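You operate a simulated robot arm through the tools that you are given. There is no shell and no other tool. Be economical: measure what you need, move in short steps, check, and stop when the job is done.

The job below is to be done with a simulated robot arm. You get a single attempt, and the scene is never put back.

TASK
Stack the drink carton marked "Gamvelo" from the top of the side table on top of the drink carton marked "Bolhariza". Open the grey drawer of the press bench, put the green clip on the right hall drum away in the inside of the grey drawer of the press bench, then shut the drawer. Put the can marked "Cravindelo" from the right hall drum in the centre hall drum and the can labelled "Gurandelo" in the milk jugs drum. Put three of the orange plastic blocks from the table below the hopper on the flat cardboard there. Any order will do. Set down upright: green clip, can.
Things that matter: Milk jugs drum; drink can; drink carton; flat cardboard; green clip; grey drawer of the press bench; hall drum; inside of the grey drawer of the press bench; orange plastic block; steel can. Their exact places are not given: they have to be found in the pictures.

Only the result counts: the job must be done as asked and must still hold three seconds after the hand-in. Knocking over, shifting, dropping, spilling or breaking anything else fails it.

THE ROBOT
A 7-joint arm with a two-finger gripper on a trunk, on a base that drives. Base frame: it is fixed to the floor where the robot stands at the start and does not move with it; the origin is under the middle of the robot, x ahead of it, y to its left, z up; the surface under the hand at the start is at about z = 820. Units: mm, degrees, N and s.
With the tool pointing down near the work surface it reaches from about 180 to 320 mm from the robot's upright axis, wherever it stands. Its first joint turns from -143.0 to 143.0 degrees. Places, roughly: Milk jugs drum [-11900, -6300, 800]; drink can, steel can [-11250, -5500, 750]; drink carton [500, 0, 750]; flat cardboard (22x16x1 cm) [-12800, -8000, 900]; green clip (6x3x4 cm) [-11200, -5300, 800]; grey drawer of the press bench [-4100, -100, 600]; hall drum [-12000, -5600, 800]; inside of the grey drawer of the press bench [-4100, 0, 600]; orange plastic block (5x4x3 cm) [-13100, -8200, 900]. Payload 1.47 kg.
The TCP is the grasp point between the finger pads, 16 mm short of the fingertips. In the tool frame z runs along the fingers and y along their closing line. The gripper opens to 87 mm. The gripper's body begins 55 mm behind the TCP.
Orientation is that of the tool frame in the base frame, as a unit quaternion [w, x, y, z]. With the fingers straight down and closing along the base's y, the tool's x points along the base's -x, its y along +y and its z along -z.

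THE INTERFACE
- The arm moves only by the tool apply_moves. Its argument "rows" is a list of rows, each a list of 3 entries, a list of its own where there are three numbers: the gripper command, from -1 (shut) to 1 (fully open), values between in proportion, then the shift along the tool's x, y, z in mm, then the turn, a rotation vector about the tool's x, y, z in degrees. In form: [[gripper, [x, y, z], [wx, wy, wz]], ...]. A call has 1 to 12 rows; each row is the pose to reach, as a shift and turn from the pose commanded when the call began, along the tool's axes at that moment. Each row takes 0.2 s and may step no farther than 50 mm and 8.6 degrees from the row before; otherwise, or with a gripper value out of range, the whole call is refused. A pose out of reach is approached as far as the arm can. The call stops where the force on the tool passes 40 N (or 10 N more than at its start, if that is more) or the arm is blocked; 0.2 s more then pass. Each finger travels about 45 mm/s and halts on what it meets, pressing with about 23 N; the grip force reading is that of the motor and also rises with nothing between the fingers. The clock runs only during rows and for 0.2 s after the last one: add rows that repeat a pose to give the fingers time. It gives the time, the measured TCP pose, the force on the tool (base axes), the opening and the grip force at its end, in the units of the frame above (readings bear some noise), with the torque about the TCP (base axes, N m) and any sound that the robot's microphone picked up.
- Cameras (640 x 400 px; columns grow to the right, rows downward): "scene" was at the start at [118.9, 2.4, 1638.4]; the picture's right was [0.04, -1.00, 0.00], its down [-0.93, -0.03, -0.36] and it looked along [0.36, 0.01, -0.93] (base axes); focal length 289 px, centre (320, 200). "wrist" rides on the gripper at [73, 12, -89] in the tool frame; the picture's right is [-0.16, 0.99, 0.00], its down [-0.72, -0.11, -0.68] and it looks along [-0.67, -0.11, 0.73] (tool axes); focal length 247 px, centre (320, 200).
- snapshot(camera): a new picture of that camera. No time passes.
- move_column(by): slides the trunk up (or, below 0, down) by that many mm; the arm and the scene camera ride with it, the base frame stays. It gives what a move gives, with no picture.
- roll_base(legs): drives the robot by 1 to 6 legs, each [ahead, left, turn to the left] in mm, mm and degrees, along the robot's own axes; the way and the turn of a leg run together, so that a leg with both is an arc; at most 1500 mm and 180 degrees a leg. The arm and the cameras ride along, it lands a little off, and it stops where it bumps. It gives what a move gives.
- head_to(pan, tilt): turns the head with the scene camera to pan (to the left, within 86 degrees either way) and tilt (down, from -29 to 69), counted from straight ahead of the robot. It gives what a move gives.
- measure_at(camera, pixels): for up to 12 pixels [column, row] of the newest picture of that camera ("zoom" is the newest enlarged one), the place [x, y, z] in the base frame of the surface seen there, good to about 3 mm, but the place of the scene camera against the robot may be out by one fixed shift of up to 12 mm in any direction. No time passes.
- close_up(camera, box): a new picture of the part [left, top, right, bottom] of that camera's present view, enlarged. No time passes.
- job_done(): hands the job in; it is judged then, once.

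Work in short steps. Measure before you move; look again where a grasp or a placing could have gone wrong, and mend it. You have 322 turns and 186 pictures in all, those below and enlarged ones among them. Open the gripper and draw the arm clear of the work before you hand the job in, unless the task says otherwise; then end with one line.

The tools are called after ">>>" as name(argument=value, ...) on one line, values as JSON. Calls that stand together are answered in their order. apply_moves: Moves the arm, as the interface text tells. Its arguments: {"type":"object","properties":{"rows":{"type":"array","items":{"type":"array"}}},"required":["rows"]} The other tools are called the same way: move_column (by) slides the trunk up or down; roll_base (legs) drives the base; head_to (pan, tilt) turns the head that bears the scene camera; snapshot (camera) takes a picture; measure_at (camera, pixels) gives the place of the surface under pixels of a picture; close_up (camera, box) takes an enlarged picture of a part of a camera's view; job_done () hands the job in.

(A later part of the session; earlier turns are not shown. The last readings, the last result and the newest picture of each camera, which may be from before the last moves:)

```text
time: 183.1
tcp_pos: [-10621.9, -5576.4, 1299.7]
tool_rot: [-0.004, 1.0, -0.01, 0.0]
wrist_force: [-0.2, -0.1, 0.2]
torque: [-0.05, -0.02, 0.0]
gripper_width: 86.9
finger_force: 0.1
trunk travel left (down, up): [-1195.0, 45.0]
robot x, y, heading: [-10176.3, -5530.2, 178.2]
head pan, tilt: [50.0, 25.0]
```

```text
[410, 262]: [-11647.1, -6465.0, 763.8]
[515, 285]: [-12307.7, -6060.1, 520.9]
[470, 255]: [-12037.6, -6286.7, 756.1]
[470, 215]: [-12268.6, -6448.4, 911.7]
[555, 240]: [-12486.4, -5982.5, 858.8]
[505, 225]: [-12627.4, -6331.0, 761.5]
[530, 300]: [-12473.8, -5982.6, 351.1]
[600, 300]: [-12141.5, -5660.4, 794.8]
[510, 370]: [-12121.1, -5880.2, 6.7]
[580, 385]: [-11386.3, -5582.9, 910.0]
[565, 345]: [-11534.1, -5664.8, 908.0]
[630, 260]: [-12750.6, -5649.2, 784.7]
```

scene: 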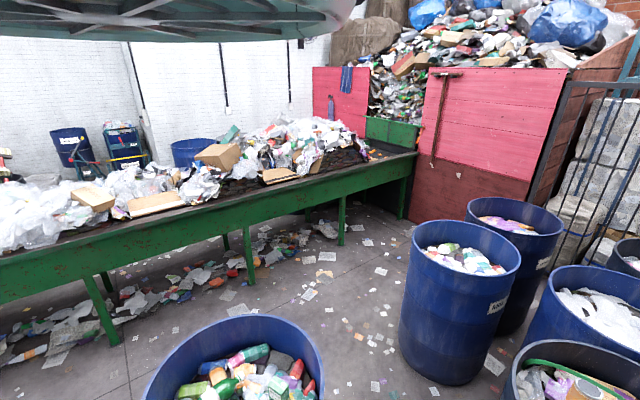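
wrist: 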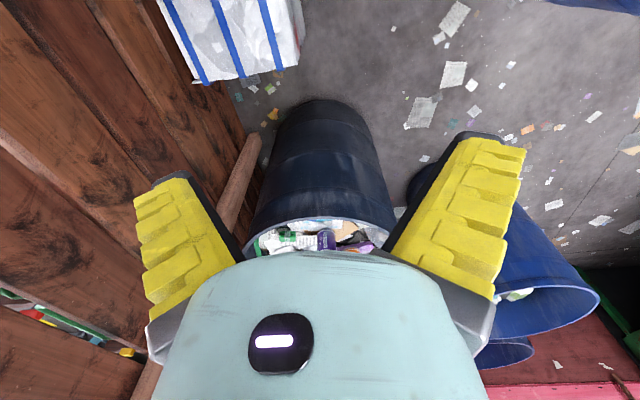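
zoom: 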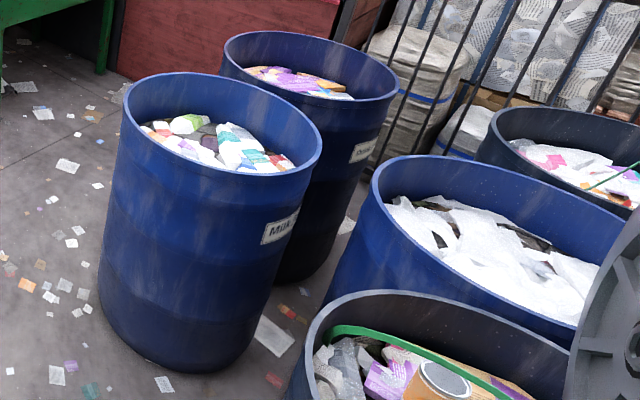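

Right hall drum is the near one with green rope and a can. I drive ahead 480 so the wrist camera sees into it.

>>> roll_base(legs=[[480, 0, 0]])

>>> snapshot(camera="wrist")

>>> snapshot(camera="scene")

```text
time: 186.0
tcp_pos: [-11105.8, -5558.4, 1299.5]
tool_rot: [-0.003, 1.0, -0.012, 0.0]
wrist_force: [-0.2, 0.1, 0.0]
torque: [0.02, 0.0, -0.02]
gripper_width: 86.8
finger_force: 0.1
trunk travel left (down, up): [-1195.0, 45.0]
robot x, y, heading: [-10659.1, -5507.4, 178.1]
head pan, tilt: [50.0, 25.0]
```

```text
122 pictures are left
```

wrist: 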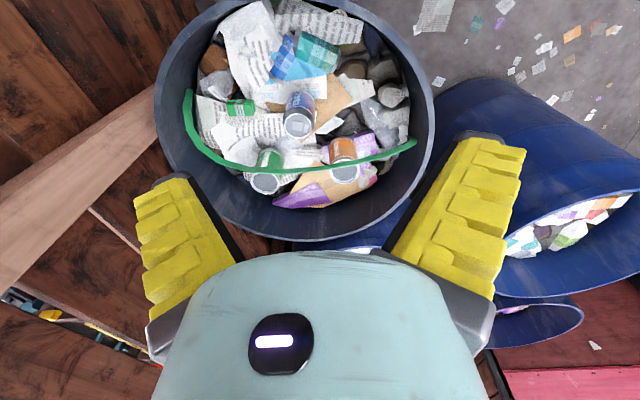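

```text
121 pictures are left
```

scene: 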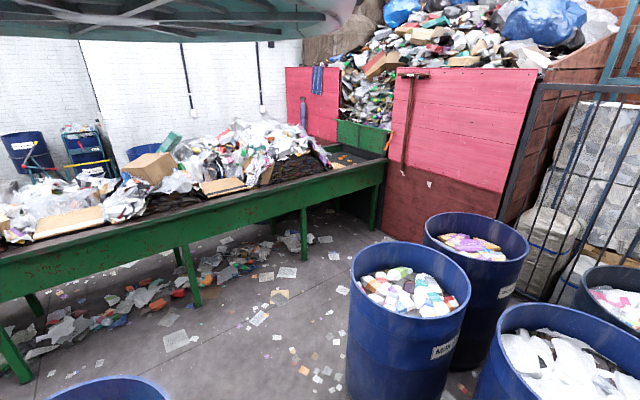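

Cans at (300,118), (267,170), (343,160) and a green clip at (240,107) are visible in the right hall drum. I zoom and measure.

>>> close_up(camera="wrist", box=[200, 70, 400, 210])

>>> measure_at(camera="wrist", pixels=[[297, 125], [303, 100], [265, 182], [270, 158], [345, 175], [340, 150], [240, 107], [230, 103], [250, 108], [165, 110], [425, 100], [300, 235]])

```text
2.86 times, centred on (300, 140) of wrist
```

zoom: 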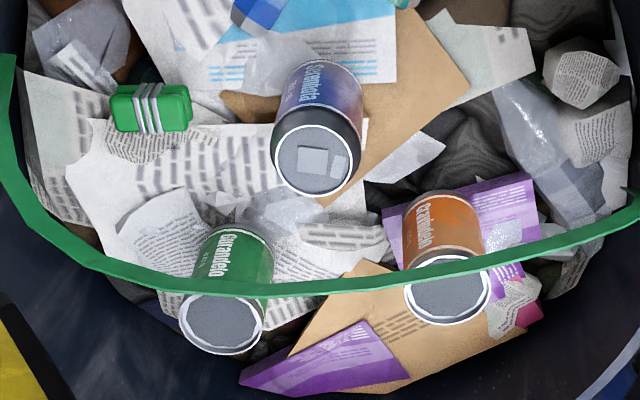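

```text
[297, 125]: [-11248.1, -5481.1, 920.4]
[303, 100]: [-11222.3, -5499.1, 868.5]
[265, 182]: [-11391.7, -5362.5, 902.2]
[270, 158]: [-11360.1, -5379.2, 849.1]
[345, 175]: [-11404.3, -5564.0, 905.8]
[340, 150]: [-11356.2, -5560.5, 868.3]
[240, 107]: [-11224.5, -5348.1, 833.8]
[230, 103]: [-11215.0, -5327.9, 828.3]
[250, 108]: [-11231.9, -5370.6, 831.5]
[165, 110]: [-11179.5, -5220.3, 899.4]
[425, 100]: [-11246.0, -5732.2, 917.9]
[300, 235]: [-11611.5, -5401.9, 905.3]
```

I read the labels closer and measure the green band that crosses over the two cans.

>>> close_up(camera="wrist", box=[240, 135, 380, 200])

>>> measure_at(camera="wrist", pixels=[[186, 95], [190, 125], [210, 150], [240, 167], [270, 172], [300, 173], [345, 165], [380, 158], [412, 144]])

```text
4.57 times, centred on (310, 168) of wrist
```

zoom: 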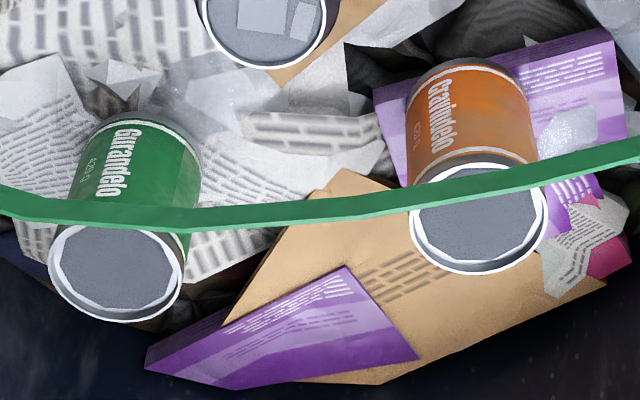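

```text
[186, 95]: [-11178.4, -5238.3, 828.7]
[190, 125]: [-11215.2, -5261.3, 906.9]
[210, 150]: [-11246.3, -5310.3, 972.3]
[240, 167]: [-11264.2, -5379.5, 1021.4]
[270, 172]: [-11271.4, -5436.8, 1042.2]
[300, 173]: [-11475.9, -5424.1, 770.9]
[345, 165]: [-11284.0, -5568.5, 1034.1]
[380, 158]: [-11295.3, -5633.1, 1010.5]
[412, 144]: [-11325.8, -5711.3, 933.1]
```

The green band is an arch over the drum (top z≈1045 along x≈−11270), so I'll pick Gurandelo and Cravindelo from the south side. Both cans read "Gurandelo" (green, (−11390,−5365)) and "Cra…ndelo" (orange, (−11400,−5562)). I reposition facing +y.

>>> roll_base(legs=[[0, 600, 0], [0, 0, -88], [0, 670, 0]])

>>> snapshot(camera="wrist")

>>> snapshot(camera="scene")

```text
time: 196.3
tcp_pos: [-11407.8, -5675.0, 1299.6]
tool_rot: [-0.003, 0.72, -0.694, 0.003]
wrist_force: [0.5, -0.1, -0.4]
torque: [0.02, 0.0, 0.0]
gripper_width: 87.1
finger_force: 0.1
trunk travel left (down, up): [-1195.0, 45.0]
robot x, y, heading: [-11333.5, -6120.0, 91.1]
head pan, tilt: [50.0, 25.0]
```

```text
118 pictures are left
```

wrist: 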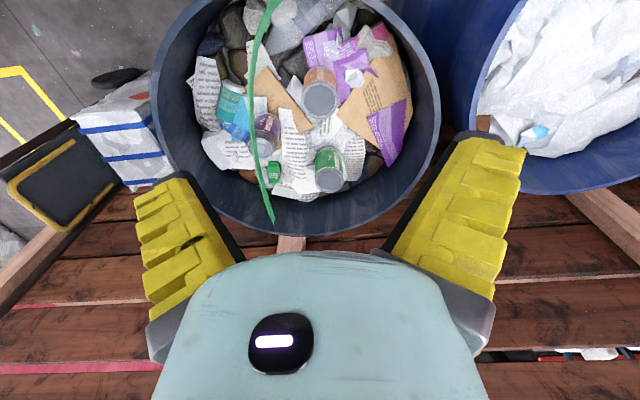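

```text
117 pictures are left
```

scene: 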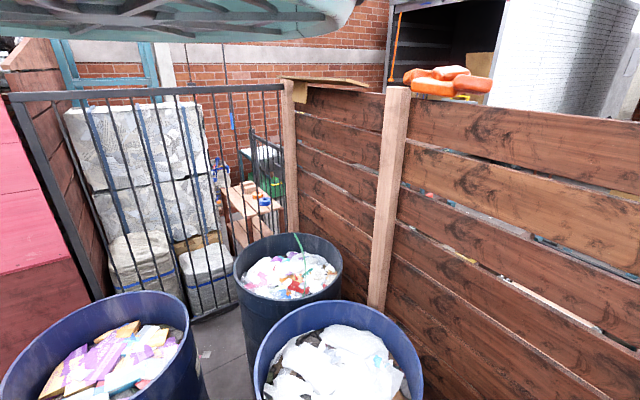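

I zoom on the drum from here to read labels and measure.

>>> close_up(camera="wrist", box=[200, 40, 400, 200])

>>> measure_at(camera="wrist", pixels=[[329, 180], [320, 100], [266, 122], [273, 170], [258, 40], [250, 90], [255, 150], [272, 215], [330, 160], [316, 75]])

```text
2.50 times, centred on (300, 120) of wrist
```

zoom: 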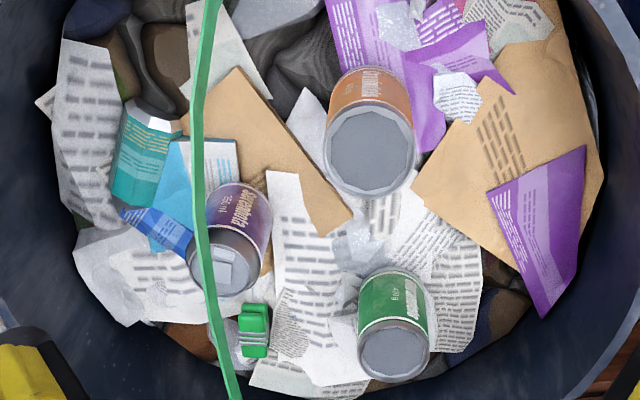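

```text
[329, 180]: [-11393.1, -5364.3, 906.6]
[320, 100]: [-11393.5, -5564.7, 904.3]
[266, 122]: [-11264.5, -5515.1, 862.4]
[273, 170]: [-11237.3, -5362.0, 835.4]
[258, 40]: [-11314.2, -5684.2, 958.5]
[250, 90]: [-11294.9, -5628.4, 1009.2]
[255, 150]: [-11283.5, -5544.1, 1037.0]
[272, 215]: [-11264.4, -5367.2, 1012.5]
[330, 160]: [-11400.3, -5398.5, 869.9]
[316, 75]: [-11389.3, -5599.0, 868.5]
```

Gurandelo (−11391,−5362) and the orange can (−11395,−5563). I drive ahead 112 to come over the orange one, then lower and look.

>>> roll_base(legs=[[112, 0, 0]])

>>> move_column(by=-250)

>>> snapshot(camera="wrist")

```text
time: 197.5
tcp_pos: [-11410.2, -5565.8, 1300.2]
tool_rot: [-0.002, 0.72, -0.694, 0.003]
wrist_force: [-1.0, -0.2, -0.2]
torque: [-0.02, 0.02, 0.01]
gripper_width: 87.1
finger_force: 0.0
trunk travel left (down, up): [-1195.0, 45.0]
robot x, y, heading: [-11335.0, -6010.9, 91.1]
head pan, tilt: [50.0, 25.0]
```

```text
time: 200.1
tcp_pos: [-11409.2, -5565.7, 1050.3]
tool_rot: [-0.002, 0.72, -0.694, 0.003]
wrist_force: [0.4, -0.1, -0.1]
torque: [0.0, 0.0, 0.02]
gripper_width: 86.8
finger_force: 0.1
trunk travel left (down, up): [-945.0, 295.0]
robot x, y, heading: [-11334.7, -6010.1, 91.3]
head pan, tilt: [50.0, 25.0]
```

```text
115 pictures are left
```

wrist: 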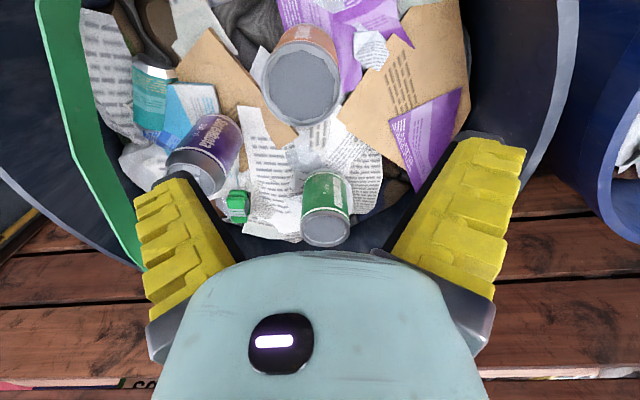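

I measure the can's rim and read its label closely.

>>> measure_at(camera="wrist", pixels=[[302, 87], [266, 85], [338, 87], [302, 56], [302, 118], [326, 230], [100, 150], [140, 240], [65, 60]])

>>> close_up(camera="wrist", box=[250, 10, 400, 100])

```text
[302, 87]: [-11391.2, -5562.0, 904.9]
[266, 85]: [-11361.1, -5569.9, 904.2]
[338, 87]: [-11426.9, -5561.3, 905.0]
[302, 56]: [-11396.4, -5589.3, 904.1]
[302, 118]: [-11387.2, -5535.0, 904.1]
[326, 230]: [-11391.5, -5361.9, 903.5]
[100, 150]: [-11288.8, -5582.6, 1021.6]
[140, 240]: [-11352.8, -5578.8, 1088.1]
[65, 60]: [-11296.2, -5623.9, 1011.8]
```

```text
4.27 times, centred on (325, 55) of wrist
```

zoom: 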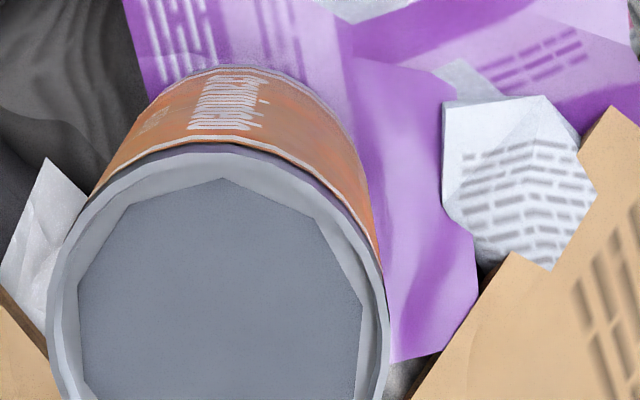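

The can's centre is (−11393,−5562); I shift 16 mm and lower to z≈868 around it.

>>> apply_moves(rows=[[1, [-2.4, -16, 0], [0, 0, 0]], [1, [-2.4, -16, 0], [0, 0, 0]]])

>>> move_column(by=-110)

>>> snapshot(camera="wrist")

```text
time: 200.7
tcp_pos: [-11393.3, -5563.8, 1048.6]
tool_rot: [-0.002, 0.721, -0.693, 0.004]
wrist_force: [0.0, -0.3, 0.2]
torque: [0.0, 0.03, 0.01]
gripper_width: 87.1
finger_force: 0.1
trunk travel left (down, up): [-945.0, 295.0]
robot x, y, heading: [-11336.2, -6010.2, 91.4]
head pan, tilt: [50.0, 25.0]
```

```text
time: 202.1
tcp_pos: [-11393.3, -5564.1, 938.4]
tool_rot: [-0.003, 0.72, -0.694, 0.003]
wrist_force: [0.2, -0.3, 0.0]
torque: [-0.01, -0.02, -0.02]
gripper_width: 87.2
finger_force: 0.1
trunk travel left (down, up): [-835.0, 405.0]
robot x, y, heading: [-11337.2, -6012.0, 91.6]
head pan, tilt: [50.0, 25.0]
```

```text
113 pictures are left
```

wrist: 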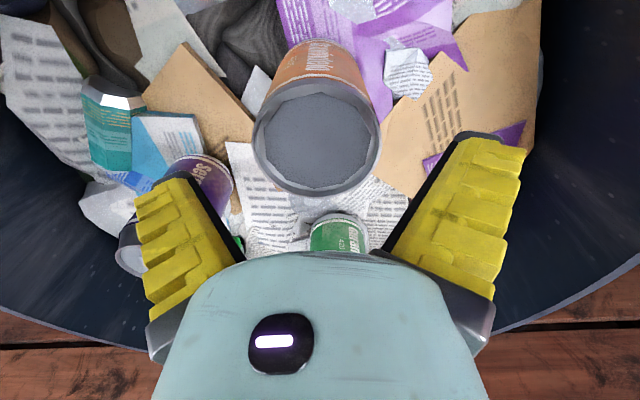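

Centred (can top at (317,140)). I lower 72 more and grip.

>>> move_column(by=-72)

>>> apply_moves(rows=[[0.6, [0, 0, 0], [0, 0, 0]], [0.2, [0, 0, 0], [0, 0, 0]], [-0.5, [0, 0, 0], [0, 0, 0]], [-1, [0, 0, 0], [0, 0, 0]], [-1, [0, 0, 0], [0, 0, 0]]])

```text
time: 203.1
tcp_pos: [-11393.8, -5559.2, 869.3]
tool_rot: [-0.005, 0.72, -0.694, -0.001]
wrist_force: [1.8, -3.5, 17.9]
torque: [0.27, -0.02, 0.02]
gripper_width: 89.4
finger_force: 22.2
trunk travel left (down, up): [-763.0, 477.0]
robot x, y, heading: [-11339.1, -6012.3, 91.2]
head pan, tilt: [50.0, 25.0]
stopped: the force on the tool passed its limit at 45 N (the readings are from after the stop); the commanded pose is now the measured one
```

```text
time: 204.3
tcp_pos: [-11392.8, -5559.0, 869.5]
tool_rot: [-0.004, 0.72, -0.694, 0.0]
wrist_force: [0.5, -0.8, 19.2]
torque: [0.51, 0.02, -0.01]
gripper_width: 86.3
finger_force: 22.8
trunk travel left (down, up): [-763.0, 477.0]
robot x, y, heading: [-11341.2, -6011.6, 90.9]
head pan, tilt: [50.0, 25.0]
```

Contact at z≈869 and the fingers are blocked at 86 mm. I look.

>>> snapshot(camera="wrist")

```text
112 pictures are left
```

wrist: 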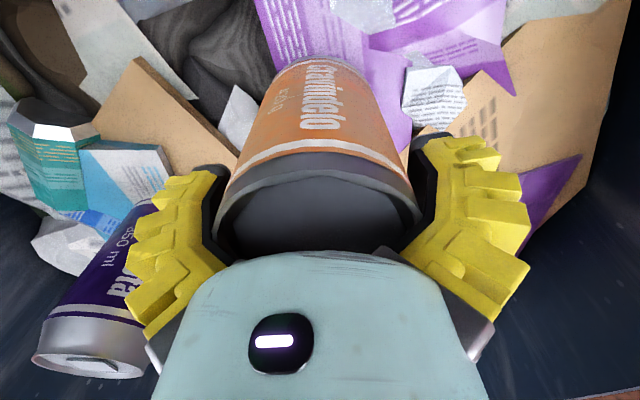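

The label clearly reads "Cravindelo". The finger pads look splayed; I measure the can and neighbours.

>>> measure_at(camera="wrist", pixels=[[320, 220], [260, 200], [380, 205], [320, 170], [320, 100], [225, 225], [415, 225], [200, 200], [440, 200], [230, 160], [400, 150], [300, 160]])

```text
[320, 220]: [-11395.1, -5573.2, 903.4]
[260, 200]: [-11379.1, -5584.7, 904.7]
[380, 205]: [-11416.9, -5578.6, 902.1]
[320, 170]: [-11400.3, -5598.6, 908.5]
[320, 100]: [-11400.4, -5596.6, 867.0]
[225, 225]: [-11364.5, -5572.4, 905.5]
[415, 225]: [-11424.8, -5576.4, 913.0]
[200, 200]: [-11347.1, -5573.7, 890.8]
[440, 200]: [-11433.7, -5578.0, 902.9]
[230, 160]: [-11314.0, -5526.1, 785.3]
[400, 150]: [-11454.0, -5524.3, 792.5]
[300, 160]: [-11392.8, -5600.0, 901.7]
```

I open and raise 30 mm to see whether the fingers straighten.

>>> apply_moves(rows=[[1, [0, 0, 0], [0, 0, 0]], [1, [0, 0, -10], [0, 0, 0]], [1, [0, 0, -20], [0, 0, 0]], [1, [0, 0, -30], [0, 0, 0]], [1, [0, 0, -30], [0, 0, 0]]])

>>> snapshot(camera="wrist")

```text
time: 205.5
tcp_pos: [-11394.2, -5562.1, 899.0]
tool_rot: [-0.004, 0.72, -0.694, 0.0]
wrist_force: [0.4, 0.7, -0.1]
torque: [-0.03, 0.02, 0.01]
gripper_width: 86.8
finger_force: 0.0
trunk travel left (down, up): [-763.0, 477.0]
robot x, y, heading: [-11336.2, -6011.9, 91.4]
head pan, tilt: [50.0, 25.0]
```

```text
111 pictures are left
```

wrist: 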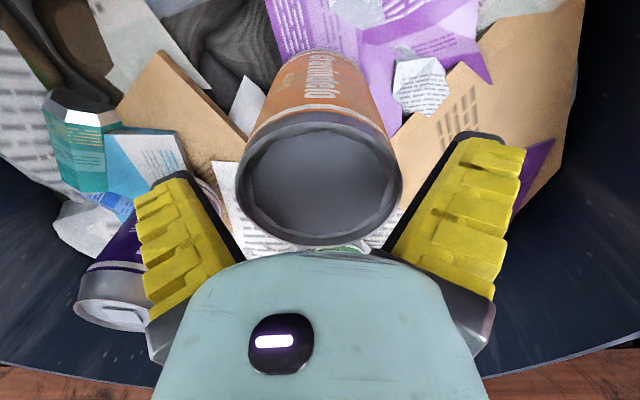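

The fingers are straight again; something stops the tips at z≈853. I grip a bit higher: down 17 mm (tips ≈866) and close.

>>> apply_moves(rows=[[1, [0, 0, 9], [0, 0, 0]], [1, [0, 0, 17], [0, 0, 0]], [0.6, [0, 0, 17], [0, 0, 0]], [0, [0, 0, 17], [0, 0, 0]], [-1, [0, 0, 17], [0, 0, 0]], [-1, [0, 0, 17], [0, 0, 0]], [-1, [0, 0, 17], [0, 0, 0]]])

```text
time: 207.1
tcp_pos: [-11394.2, -5561.5, 881.9]
tool_rot: [-0.004, 0.72, -0.694, 0.0]
wrist_force: [-0.7, -0.2, 7.2]
torque: [0.17, 0.0, -0.02]
gripper_width: 81.1
finger_force: 23.0
trunk travel left (down, up): [-763.0, 477.0]
robot x, y, heading: [-11338.9, -6007.3, 91.4]
head pan, tilt: [50.0, 25.0]
```

Grip force 23 N at 81 mm. I look before lifting.

>>> snapshot(camera="wrist")

```text
110 pictures are left
```

wrist: 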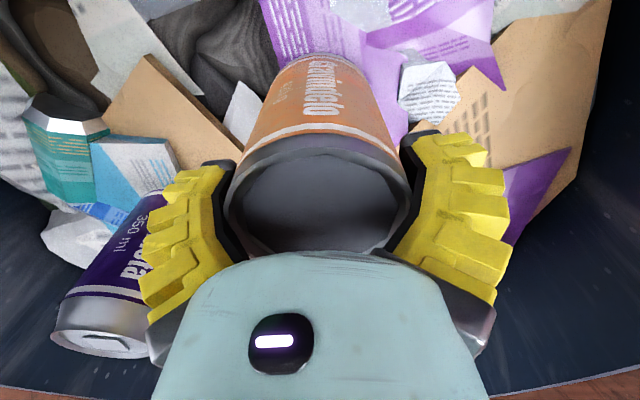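

The compliant pads wrap the can. I lift 40 mm first to check.

>>> move_column(by=60)

>>> snapshot(camera="wrist")

```text
time: 208.1
tcp_pos: [-11392.3, -5561.0, 941.2]
tool_rot: [-0.004, 0.721, -0.693, 0.0]
wrist_force: [0.8, 0.1, 0.2]
torque: [-0.01, 0.0, 0.0]
gripper_width: 73.4
finger_force: 22.8
trunk travel left (down, up): [-823.0, 417.0]
robot x, y, heading: [-11334.8, -6011.3, 91.4]
head pan, tilt: [50.0, 25.0]
```

```text
109 pictures are left
```

wrist: 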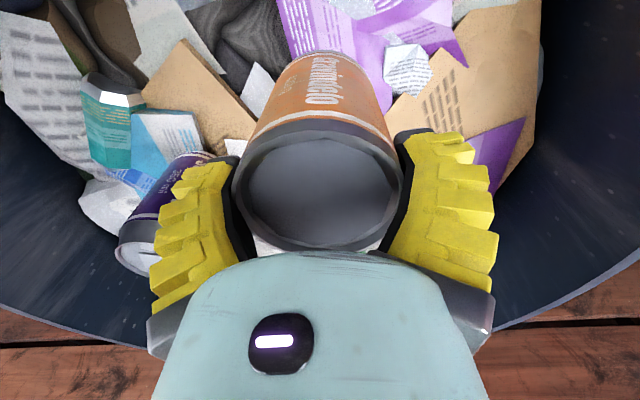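

The can came along but slid down a bit in the grip. I measure its top now.

>>> measure_at(camera="wrist", pixels=[[320, 190], [320, 140], [270, 170], [370, 170], [320, 85]])

```text
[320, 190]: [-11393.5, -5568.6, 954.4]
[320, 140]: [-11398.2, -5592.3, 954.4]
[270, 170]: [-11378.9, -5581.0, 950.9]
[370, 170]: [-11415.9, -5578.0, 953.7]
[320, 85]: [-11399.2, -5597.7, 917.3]
```

I hold still for a second and lift 20 more to see whether the slip continues.

>>> apply_moves(rows=[[-1, [0, 0, 0], [0, 0, 0]], [-1, [0, 0, 0], [0, 0, 0]], [-1, [0, 0, -10], [0, 0, 0]], [-1, [0, 0, -20], [0, 0, 0]], [-1, [0, 0, -20], [0, 0, 0]], [-1, [0, 0, -20], [0, 0, 0]]])

>>> snapshot(camera="wrist")

>>> measure_at(camera="wrist", pixels=[[320, 190], [320, 150], [270, 170], [370, 170], [320, 85]])

```text
time: 209.5
tcp_pos: [-11393.0, -5563.2, 961.1]
tool_rot: [-0.003, 0.72, -0.694, 0.0]
wrist_force: [0.5, -0.8, -1.1]
torque: [0.01, 0.01, 0.0]
gripper_width: 73.0
finger_force: 23.3
trunk travel left (down, up): [-823.0, 417.0]
robot x, y, heading: [-11332.2, -6007.5, 91.5]
head pan, tilt: [50.0, 25.0]
```

```text
108 pictures are left
```

wrist: 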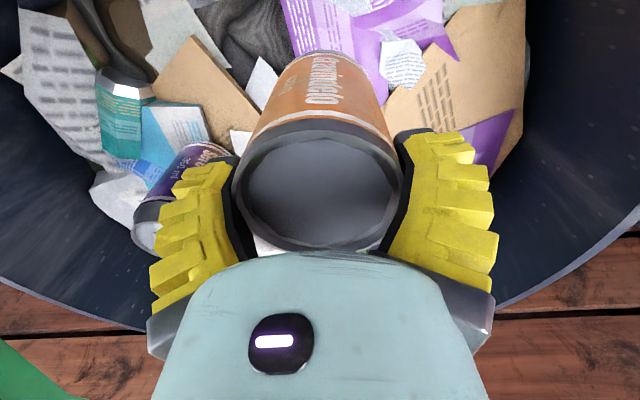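

```text
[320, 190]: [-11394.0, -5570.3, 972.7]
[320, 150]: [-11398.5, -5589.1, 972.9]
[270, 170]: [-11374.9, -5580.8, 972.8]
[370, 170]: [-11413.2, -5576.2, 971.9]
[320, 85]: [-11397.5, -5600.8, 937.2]
```

The grip is stable now. I raise 150 and move left 600 over the centre drum.

>>> move_column(by=160)

>>> roll_base(legs=[[0, 400, 0]])

>>> snapshot(camera="wrist")

>>> snapshot(camera="scene")

```text
time: 211.4
tcp_pos: [-11393.3, -5562.3, 1120.5]
tool_rot: [-0.004, 0.719, -0.694, 0.001]
wrist_force: [-0.7, -0.1, -0.5]
torque: [-0.02, 0.01, -0.01]
gripper_width: 72.8
finger_force: 22.6
trunk travel left (down, up): [-983.0, 257.0]
robot x, y, heading: [-11336.0, -6006.9, 91.7]
head pan, tilt: [50.0, 25.0]
```

```text
time: 213.9
tcp_pos: [-11792.7, -5569.5, 1120.7]
tool_rot: [-0.004, 0.718, -0.696, 0.0]
wrist_force: [0.9, -0.1, -0.9]
torque: [-0.01, 0.0, -0.01]
gripper_width: 72.4
finger_force: 22.7
trunk travel left (down, up): [-983.0, 257.0]
robot x, y, heading: [-11738.7, -6016.5, 90.9]
head pan, tilt: [50.0, 25.0]
```

```text
107 pictures are left
```

wrist: 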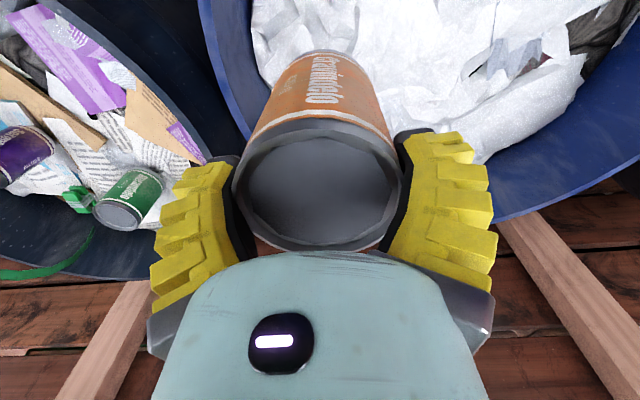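

```text
106 pictures are left
```

scene: 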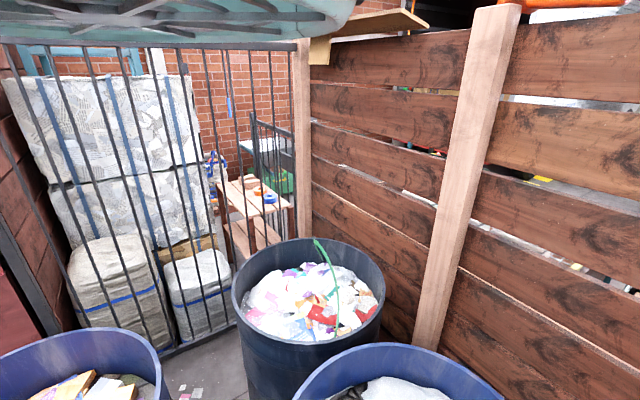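

I measure the centre drum's rim and its fill surface.

>>> measure_at(camera="wrist", pixels=[[215, 60], [245, 130], [490, 215], [600, 150], [420, 60], [400, 110], [480, 120], [460, 40], [380, 50], [550, 80], [320, 20], [530, 50]])

```text
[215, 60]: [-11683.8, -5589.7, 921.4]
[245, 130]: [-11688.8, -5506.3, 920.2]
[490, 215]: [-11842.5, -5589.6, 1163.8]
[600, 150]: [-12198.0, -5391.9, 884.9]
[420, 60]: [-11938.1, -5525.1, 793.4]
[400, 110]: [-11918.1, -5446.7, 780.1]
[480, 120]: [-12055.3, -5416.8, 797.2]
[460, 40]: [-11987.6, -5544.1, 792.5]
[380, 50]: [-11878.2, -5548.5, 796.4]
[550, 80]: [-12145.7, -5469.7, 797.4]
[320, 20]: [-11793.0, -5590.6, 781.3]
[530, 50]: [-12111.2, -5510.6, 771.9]
```

I check the flatness of the film near (420,60) with a grid.

>>> close_up(camera="wrist", box=[360, 0, 600, 160])

>>> measure_at(camera="wrist", pixels=[[400, 40], [420, 40], [440, 40], [400, 60], [440, 60], [400, 80], [420, 80], [440, 80], [420, 100], [440, 100], [460, 80], [380, 30]])

```text
2.50 times, centred on (480, 80) of wrist
```

zoom: 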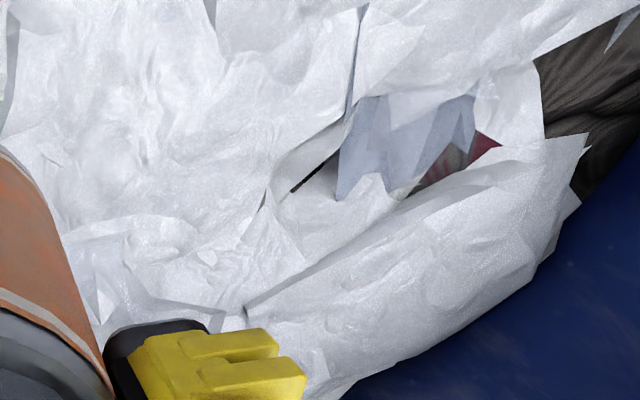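

```text
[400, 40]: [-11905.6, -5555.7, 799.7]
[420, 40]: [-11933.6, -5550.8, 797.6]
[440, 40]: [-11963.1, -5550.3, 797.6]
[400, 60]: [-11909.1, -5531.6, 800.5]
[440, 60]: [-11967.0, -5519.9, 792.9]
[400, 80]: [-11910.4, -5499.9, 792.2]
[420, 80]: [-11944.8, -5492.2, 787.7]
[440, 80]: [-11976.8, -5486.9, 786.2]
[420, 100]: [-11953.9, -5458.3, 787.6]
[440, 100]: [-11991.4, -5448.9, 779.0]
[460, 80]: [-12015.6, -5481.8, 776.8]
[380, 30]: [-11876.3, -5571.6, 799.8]
```

A plateau at z≈799 lies near (−11920,−5560). I move left 127 and lower to z≈950.

>>> roll_base(legs=[[5, 127, 0]])

>>> move_column(by=-165)

>>> snapshot(camera="wrist")

```text
time: 215.1
tcp_pos: [-11918.0, -5567.2, 1121.1]
tool_rot: [-0.004, 0.718, -0.696, 0.0]
wrist_force: [0.3, 0.7, -0.4]
torque: [-0.03, 0.01, 0.0]
gripper_width: 72.7
finger_force: 23.0
trunk travel left (down, up): [-983.0, 257.0]
robot x, y, heading: [-11864.9, -6016.6, 91.1]
head pan, tilt: [50.0, 25.0]
```

```text
time: 217.0
tcp_pos: [-11917.7, -5567.1, 956.3]
tool_rot: [-0.004, 0.718, -0.696, 0.001]
wrist_force: [-0.6, -0.7, -0.1]
torque: [0.01, 0.02, 0.0]
gripper_width: 72.3
finger_force: 23.0
trunk travel left (down, up): [-818.0, 422.0]
robot x, y, heading: [-11863.6, -6011.9, 91.1]
head pan, tilt: [50.0, 25.0]
```

```text
104 pictures are left
```

wrist: 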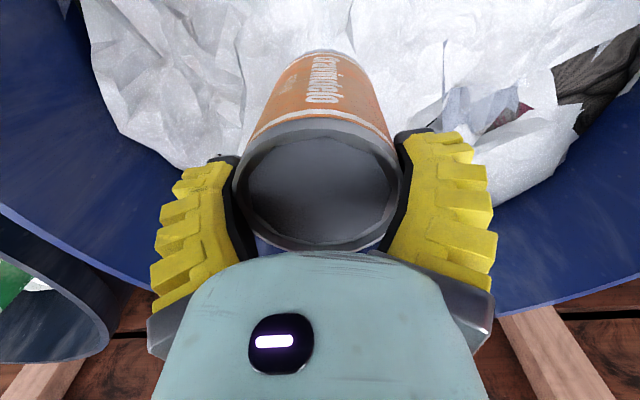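

I measure the can's lower edge (row ~55) and the film beside it.

>>> measure_at(camera="wrist", pixels=[[325, 56], [325, 60], [320, 75], [325, 46], [260, 60], [390, 60], [240, 130], [400, 110]])

```text
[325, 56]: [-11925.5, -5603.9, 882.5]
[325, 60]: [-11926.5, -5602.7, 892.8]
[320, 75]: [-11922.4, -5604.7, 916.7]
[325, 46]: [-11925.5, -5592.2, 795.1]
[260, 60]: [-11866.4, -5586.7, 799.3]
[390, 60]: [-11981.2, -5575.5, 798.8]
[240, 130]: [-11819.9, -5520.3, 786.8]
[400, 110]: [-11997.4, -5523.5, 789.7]
```

The can's bottom is about 78–85 below the TCP, so touch-down is near TCP 880. I lower 62, then step finely.

>>> move_column(by=-62)

>>> apply_moves(rows=[[-1, [0, 0, 3], [0, 0, 0]], [-1, [0, 0, 6], [0, 0, 0]], [-1, [0, 0, 9], [0, 0, 0]]])

```text
time: 218.0
tcp_pos: [-11919.0, -5566.7, 893.9]
tool_rot: [-0.004, 0.718, -0.696, 0.001]
wrist_force: [0.9, 0.5, 0.4]
torque: [0.01, -0.01, 0.0]
gripper_width: 72.4
finger_force: 22.7
trunk travel left (down, up): [-756.0, 484.0]
robot x, y, heading: [-11865.8, -6020.5, 91.1]
head pan, tilt: [50.0, 25.0]
```

```text
time: 218.8
tcp_pos: [-11920.5, -5564.8, 886.4]
tool_rot: [-0.004, 0.718, -0.696, -0.001]
wrist_force: [-2.6, -4.7, 29.6]
torque: [0.04, 0.03, 0.01]
gripper_width: 76.3
finger_force: 23.2
trunk travel left (down, up): [-756.0, 484.0]
robot x, y, heading: [-11865.6, -6012.6, 91.0]
head pan, tilt: [50.0, 25.0]
```

Touch-down (30 N at 886). I ease 2 mm and open gradually.

>>> apply_moves(rows=[[-1, [0, 0, -2], [0, 0, 0]], [0.75, [0, 0, -2], [0, 0, 0]], [0.85, [0, 0, -2], [0, 0, 0]], [1, [0, 0, -2], [0, 0, 0]], [1, [0, 0, -2], [0, 0, 0]]])

>>> snapshot(camera="wrist")

```text
time: 220.0
tcp_pos: [-11917.9, -5568.1, 886.6]
tool_rot: [-0.004, 0.718, -0.696, 0.0]
wrist_force: [0.2, -0.8, -0.3]
torque: [0.04, 0.02, -0.03]
gripper_width: 87.1
finger_force: 0.1
trunk travel left (down, up): [-756.0, 484.0]
robot x, y, heading: [-11866.3, -6016.8, 91.0]
head pan, tilt: [50.0, 25.0]
```

```text
103 pictures are left
```

wrist: 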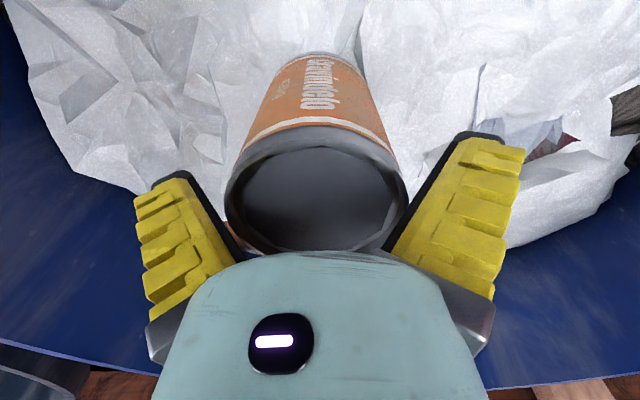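

Released; the can stands. I raise 100 vertically and check its uprightness.

>>> move_column(by=100)

>>> move_column(by=150)

>>> snapshot(camera="wrist")

>>> measure_at(camera="wrist", pixels=[[320, 90], [300, 88], [340, 88], [320, 75], [320, 105]])

```text
time: 221.4
tcp_pos: [-11918.7, -5567.3, 986.4]
tool_rot: [-0.005, 0.718, -0.696, 0.001]
wrist_force: [0.0, -0.5, 0.4]
torque: [0.04, 0.01, 0.01]
gripper_width: 86.9
finger_force: 0.0
trunk travel left (down, up): [-856.0, 384.0]
robot x, y, heading: [-11865.7, -6018.1, 91.1]
head pan, tilt: [50.0, 25.0]
```

```text
time: 223.1
tcp_pos: [-11918.2, -5568.3, 1137.2]
tool_rot: [-0.005, 0.718, -0.696, 0.001]
wrist_force: [0.1, -0.2, -0.1]
torque: [-0.02, 0.02, -0.02]
gripper_width: 86.9
finger_force: 0.1
trunk travel left (down, up): [-1006.0, 234.0]
robot x, y, heading: [-11866.1, -6017.5, 91.1]
head pan, tilt: [50.0, 25.0]
```

```text
102 pictures are left
```

wrist: 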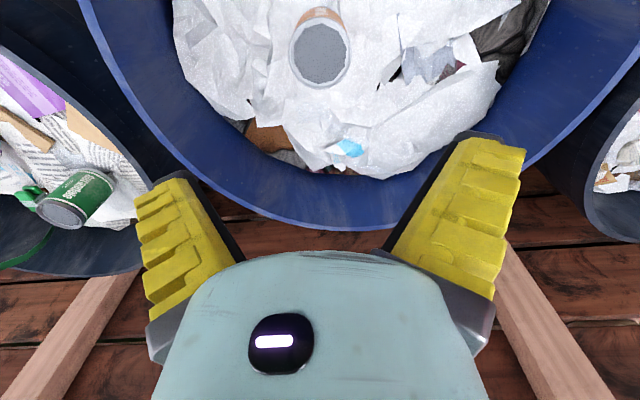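

```text
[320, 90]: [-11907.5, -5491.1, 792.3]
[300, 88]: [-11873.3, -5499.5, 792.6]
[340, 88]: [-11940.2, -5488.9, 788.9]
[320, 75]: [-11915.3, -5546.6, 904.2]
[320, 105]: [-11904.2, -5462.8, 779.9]
```

Cravindelo stands upright. Now I go for Gurandelo: right 527, ahead 206.

>>> roll_base(legs=[[0, -523, 0], [206, 0, 0]])

>>> snapshot(camera="wrist")

```text
time: 227.4
tcp_pos: [-11396.7, -5348.2, 1136.6]
tool_rot: [-0.005, 0.721, -0.692, 0.001]
wrist_force: [1.0, -0.4, 0.1]
torque: [0.01, -0.02, 0.0]
gripper_width: 87.2
finger_force: 0.0
trunk travel left (down, up): [-1006.0, 234.0]
robot x, y, heading: [-11339.9, -5791.4, 91.3]
head pan, tilt: [50.0, 25.0]
```

```text
101 pictures are left
```

wrist: 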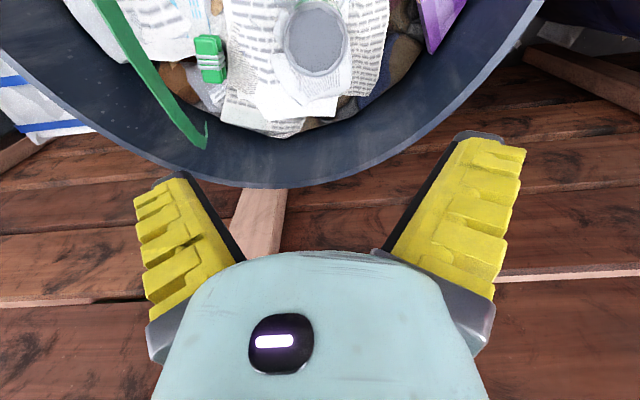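

I measure the green can's top.

>>> measure_at(camera="wrist", pixels=[[316, 40], [286, 40], [345, 40], [316, 8], [316, 72], [212, 58], [200, 140], [150, 80], [110, 20], [210, 38], [215, 80]])

```text
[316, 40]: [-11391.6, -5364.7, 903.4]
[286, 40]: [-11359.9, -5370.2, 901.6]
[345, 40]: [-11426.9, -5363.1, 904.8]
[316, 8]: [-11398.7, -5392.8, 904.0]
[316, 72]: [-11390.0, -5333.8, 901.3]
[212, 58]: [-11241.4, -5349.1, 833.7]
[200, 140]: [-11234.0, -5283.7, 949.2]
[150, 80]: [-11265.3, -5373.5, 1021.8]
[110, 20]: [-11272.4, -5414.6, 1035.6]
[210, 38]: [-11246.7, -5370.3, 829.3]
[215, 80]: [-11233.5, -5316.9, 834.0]
```

Centre (−11393,−5364). I align and lower to TCP≈882, then grip.

>>> apply_moves(rows=[[1, [16, -3, 0], [0, 0, 0]], [1, [16, -3, 0], [0, 0, 0]]])

>>> move_column(by=-200)

>>> snapshot(camera="wrist")

```text
time: 228.0
tcp_pos: [-11391.6, -5363.5, 1136.1]
tool_rot: [-0.005, 0.722, -0.692, 0.001]
wrist_force: [0.5, -0.2, -0.5]
torque: [-0.01, 0.03, -0.01]
gripper_width: 87.3
finger_force: 0.1
trunk travel left (down, up): [-1006.0, 234.0]
robot x, y, heading: [-11339.7, -5795.9, 91.4]
head pan, tilt: [50.0, 25.0]
```

```text
time: 230.2
tcp_pos: [-11392.7, -5364.1, 936.5]
tool_rot: [-0.004, 0.722, -0.692, 0.001]
wrist_force: [0.3, 0.0, 0.5]
torque: [0.02, -0.03, -0.03]
gripper_width: 86.9
finger_force: 0.0
trunk travel left (down, up): [-806.0, 434.0]
robot x, y, heading: [-11336.0, -5794.9, 91.6]
head pan, tilt: [50.0, 25.0]
```

```text
100 pictures are left
```

wrist: 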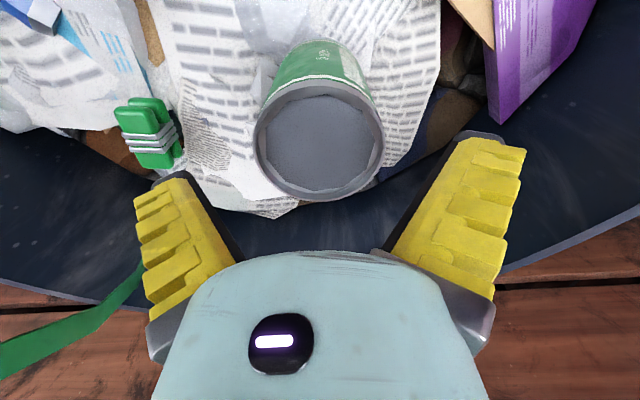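

Centred. I lower 54 and grip.

>>> move_column(by=-54)

>>> apply_moves(rows=[[0.6, [0, 0, 0], [0, 0, 0]], [0, [0, 0, 0], [0, 0, 0]], [-1, [0, 0, 0], [0, 0, 0]], [-1, [0, 0, 0], [0, 0, 0]], [-1, [0, 0, 0], [0, 0, 0]], [-1, [0, 0, 0], [0, 0, 0]]])

>>> move_column(by=50)

>>> snapshot(camera="wrist")

```text
time: 231.2
tcp_pos: [-11393.3, -5363.6, 882.0]
tool_rot: [-0.004, 0.722, -0.692, 0.0]
wrist_force: [-0.7, 0.0, 0.6]
torque: [-0.03, 0.04, -0.01]
gripper_width: 87.0
finger_force: 0.1
trunk travel left (down, up): [-752.0, 488.0]
robot x, y, heading: [-11337.9, -5795.4, 91.8]
head pan, tilt: [50.0, 25.0]
```

```text
time: 232.6
tcp_pos: [-11391.6, -5362.2, 882.6]
tool_rot: [-0.004, 0.722, -0.692, 0.0]
wrist_force: [0.3, -0.7, 8.9]
torque: [-0.02, 0.0, -0.01]
gripper_width: 80.3
finger_force: 23.3
trunk travel left (down, up): [-752.0, 488.0]
robot x, y, heading: [-11335.0, -5794.4, 91.6]
head pan, tilt: [50.0, 25.0]
```

```text
time: 233.5
tcp_pos: [-11393.6, -5363.5, 931.3]
tool_rot: [-0.003, 0.722, -0.692, 0.0]
wrist_force: [0.0, 0.1, -1.0]
torque: [0.01, 0.01, 0.02]
gripper_width: 73.0
finger_force: 23.1
trunk travel left (down, up): [-802.0, 438.0]
robot x, y, heading: [-11337.1, -5792.9, 91.8]
head pan, tilt: [50.0, 25.0]
```

```text
99 pictures are left
```

wrist: 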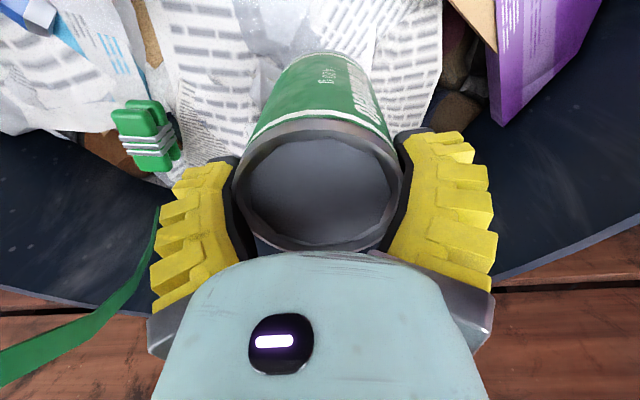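

Good grip again. I raise 200, back up and shift left to come over the milk jugs drum.

>>> move_column(by=210)

>>> roll_base(legs=[[-750, 0, 0], [0, 400, 0]])

>>> snapshot(camera="wrist")

>>> snapshot(camera="scene")

```text
time: 235.7
tcp_pos: [-11393.7, -5364.7, 1141.7]
tool_rot: [-0.005, 0.722, -0.692, 0.001]
wrist_force: [0.1, -0.4, -1.8]
torque: [0.02, -0.02, -0.01]
gripper_width: 72.4
finger_force: 22.9
trunk travel left (down, up): [-1012.0, 228.0]
robot x, y, heading: [-11340.1, -5793.4, 91.3]
head pan, tilt: [50.0, 25.0]
```

```text
time: 241.9
tcp_pos: [-11758.5, -6137.7, 1141.3]
tool_rot: [-0.004, 0.72, -0.694, 0.0]
wrist_force: [-0.4, 0.9, 0.3]
torque: [0.0, -0.01, 0.01]
gripper_width: 72.0
finger_force: 23.2
trunk travel left (down, up): [-1012.0, 228.0]
robot x, y, heading: [-11702.8, -6567.5, 91.4]
head pan, tilt: [50.0, 25.0]
```

```text
98 pictures are left
```

wrist: 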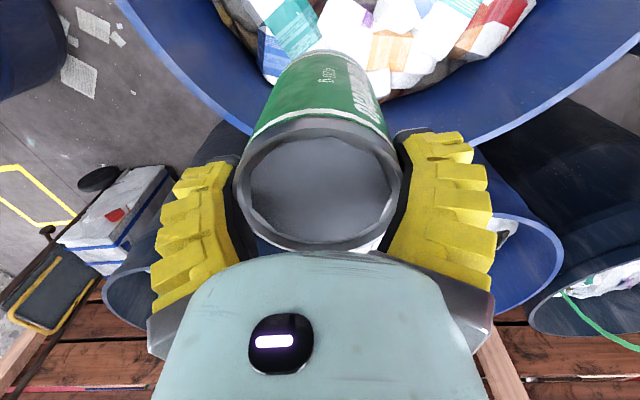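

```text
97 pictures are left
```

scene: 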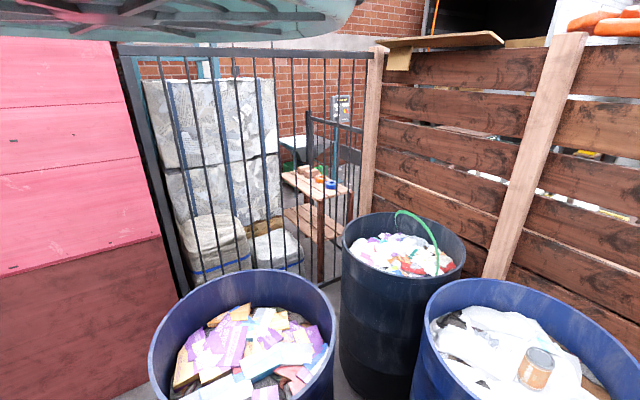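

I back up 260 to see the milk jugs drum's filling beside the can.

>>> roll_base(legs=[[-300, 0, 0]])

>>> snapshot(camera="wrist")

```text
time: 244.0
tcp_pos: [-11751.8, -6433.6, 1141.3]
tool_rot: [-0.004, 0.719, -0.695, 0.001]
wrist_force: [0.5, -0.1, -0.8]
torque: [0.0, -0.03, 0.01]
gripper_width: 71.8
finger_force: 23.1
trunk travel left (down, up): [-1012.0, 228.0]
robot x, y, heading: [-11699.0, -6866.7, 91.2]
head pan, tilt: [50.0, 25.0]
```

```text
96 pictures are left
```

wrist: 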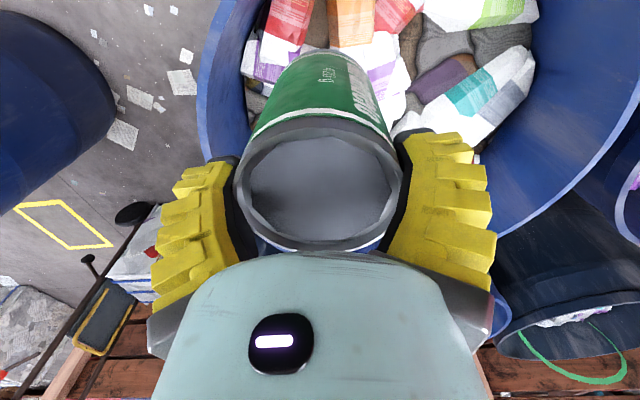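

I measure the rim and a grid of the filling.

>>> measure_at(camera="wrist", pixels=[[212, 60], [580, 190], [470, 30], [430, 50], [480, 60], [500, 90], [440, 80], [410, 10], [350, 20], [460, 110], [290, 20], [520, 20]])

>>> close_up(camera="wrist", box=[380, 0, 560, 140])

```text
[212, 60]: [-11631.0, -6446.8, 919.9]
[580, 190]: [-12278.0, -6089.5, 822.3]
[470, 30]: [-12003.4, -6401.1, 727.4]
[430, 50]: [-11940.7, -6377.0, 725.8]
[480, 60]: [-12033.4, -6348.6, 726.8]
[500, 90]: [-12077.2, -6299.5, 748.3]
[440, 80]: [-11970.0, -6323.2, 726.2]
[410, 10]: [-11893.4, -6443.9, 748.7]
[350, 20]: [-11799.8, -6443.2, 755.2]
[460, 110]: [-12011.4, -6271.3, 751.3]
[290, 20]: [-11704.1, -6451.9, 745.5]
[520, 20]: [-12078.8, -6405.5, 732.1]
```

```text
2.86 times, centred on (470, 70) of wrist
```

zoom: 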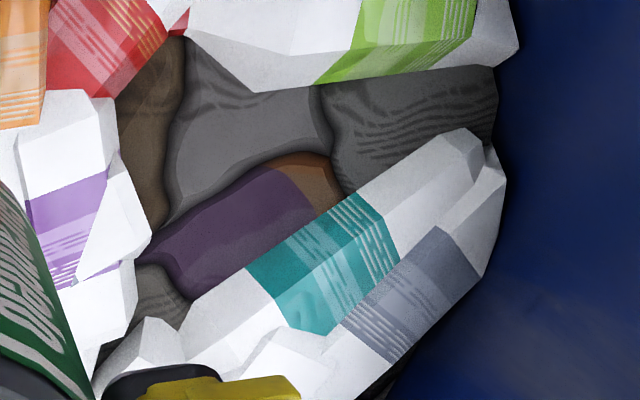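

A flat patch at z≈726 lies around (−11985,−6365). I sample it more densely.

>>> measure_at(camera="wrist", pixels=[[440, 40], [460, 35], [480, 40], [420, 45], [460, 60], [450, 75], [470, 75], [420, 70], [425, 30], [495, 45], [430, 85], [490, 70]])

```text
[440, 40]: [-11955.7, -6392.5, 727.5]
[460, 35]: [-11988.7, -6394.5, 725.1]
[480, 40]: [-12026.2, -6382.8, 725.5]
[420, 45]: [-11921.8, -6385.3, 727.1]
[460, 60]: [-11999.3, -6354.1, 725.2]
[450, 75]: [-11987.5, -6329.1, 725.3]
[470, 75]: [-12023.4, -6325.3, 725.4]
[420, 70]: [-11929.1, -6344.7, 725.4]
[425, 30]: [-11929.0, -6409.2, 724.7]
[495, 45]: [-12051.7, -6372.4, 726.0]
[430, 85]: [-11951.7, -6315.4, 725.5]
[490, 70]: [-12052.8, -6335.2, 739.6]
```

Flat over ~130×95 mm. I move left 228 and ahead 72 so that the can comes over (−11980,−6362).

>>> roll_base(legs=[[72, 228, 0]])

>>> move_column(by=-200)

>>> snapshot(camera="wrist")

```text
time: 245.7
tcp_pos: [-11979.5, -6364.9, 1141.8]
tool_rot: [-0.004, 0.718, -0.696, 0.001]
wrist_force: [0.7, -0.2, -1.1]
torque: [-0.01, 0.0, -0.04]
gripper_width: 71.4
finger_force: 22.7
trunk travel left (down, up): [-1012.0, 228.0]
robot x, y, heading: [-11926.4, -6796.9, 90.9]
head pan, tilt: [50.0, 25.0]
```

```text
time: 247.9
tcp_pos: [-11978.3, -6365.6, 941.9]
tool_rot: [-0.004, 0.719, -0.695, 0.0]
wrist_force: [-1.4, 0.2, -0.8]
torque: [0.03, 0.03, -0.01]
gripper_width: 71.6
finger_force: 23.6
trunk travel left (down, up): [-812.0, 428.0]
robot x, y, heading: [-11933.2, -6799.4, 91.0]
head pan, tilt: [50.0, 25.0]
```

```text
94 pictures are left
```

wrist: 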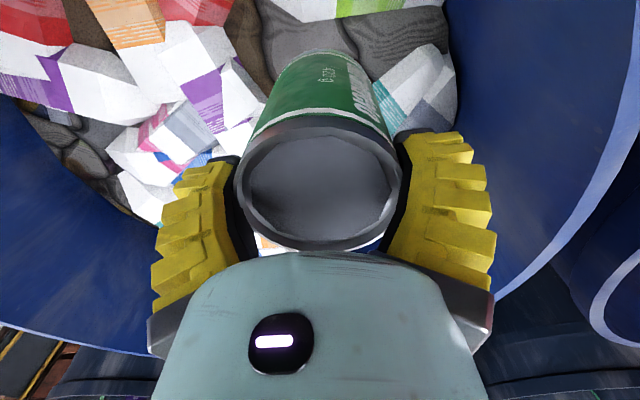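

Expected touch-down is TCP≈816. I lower 112, then step.

>>> move_column(by=-110)

>>> apply_moves(rows=[[-1, [0, 0, 3], [0, 0, 0]], [-1, [0, 0, 6], [0, 0, 0]], [-1, [0, 0, 9], [0, 0, 0]]])

```text
time: 249.2
tcp_pos: [-11979.4, -6362.6, 839.1]
tool_rot: [-0.005, 0.718, -0.696, -0.004]
wrist_force: [-0.9, -5.7, 23.1]
torque: [0.0, 0.01, -0.02]
gripper_width: 79.6
finger_force: 23.2
trunk travel left (down, up): [-707.0, 533.0]
robot x, y, heading: [-11927.9, -6797.3, 91.2]
head pan, tilt: [50.0, 25.0]
stopped: the force on the tool passed its limit at 42 N (the readings are from after the stop); the commanded pose is now the measured one
```

```text
time: 249.6
tcp_pos: [-11980.3, -6361.7, 836.3]
tool_rot: [-0.007, 0.718, -0.696, -0.005]
wrist_force: [1.0, -9.9, 31.8]
torque: [-0.18, -0.05, -0.02]
gripper_width: 79.6
finger_force: 23.1
trunk travel left (down, up): [-707.0, 533.0]
robot x, y, heading: [-11929.8, -6795.3, 91.1]
head pan, tilt: [50.0, 25.0]
stopped in row 2: the force on the tool passed its limit at 40 N (the readings are from after the stop); the commanded pose is now the measured one
```

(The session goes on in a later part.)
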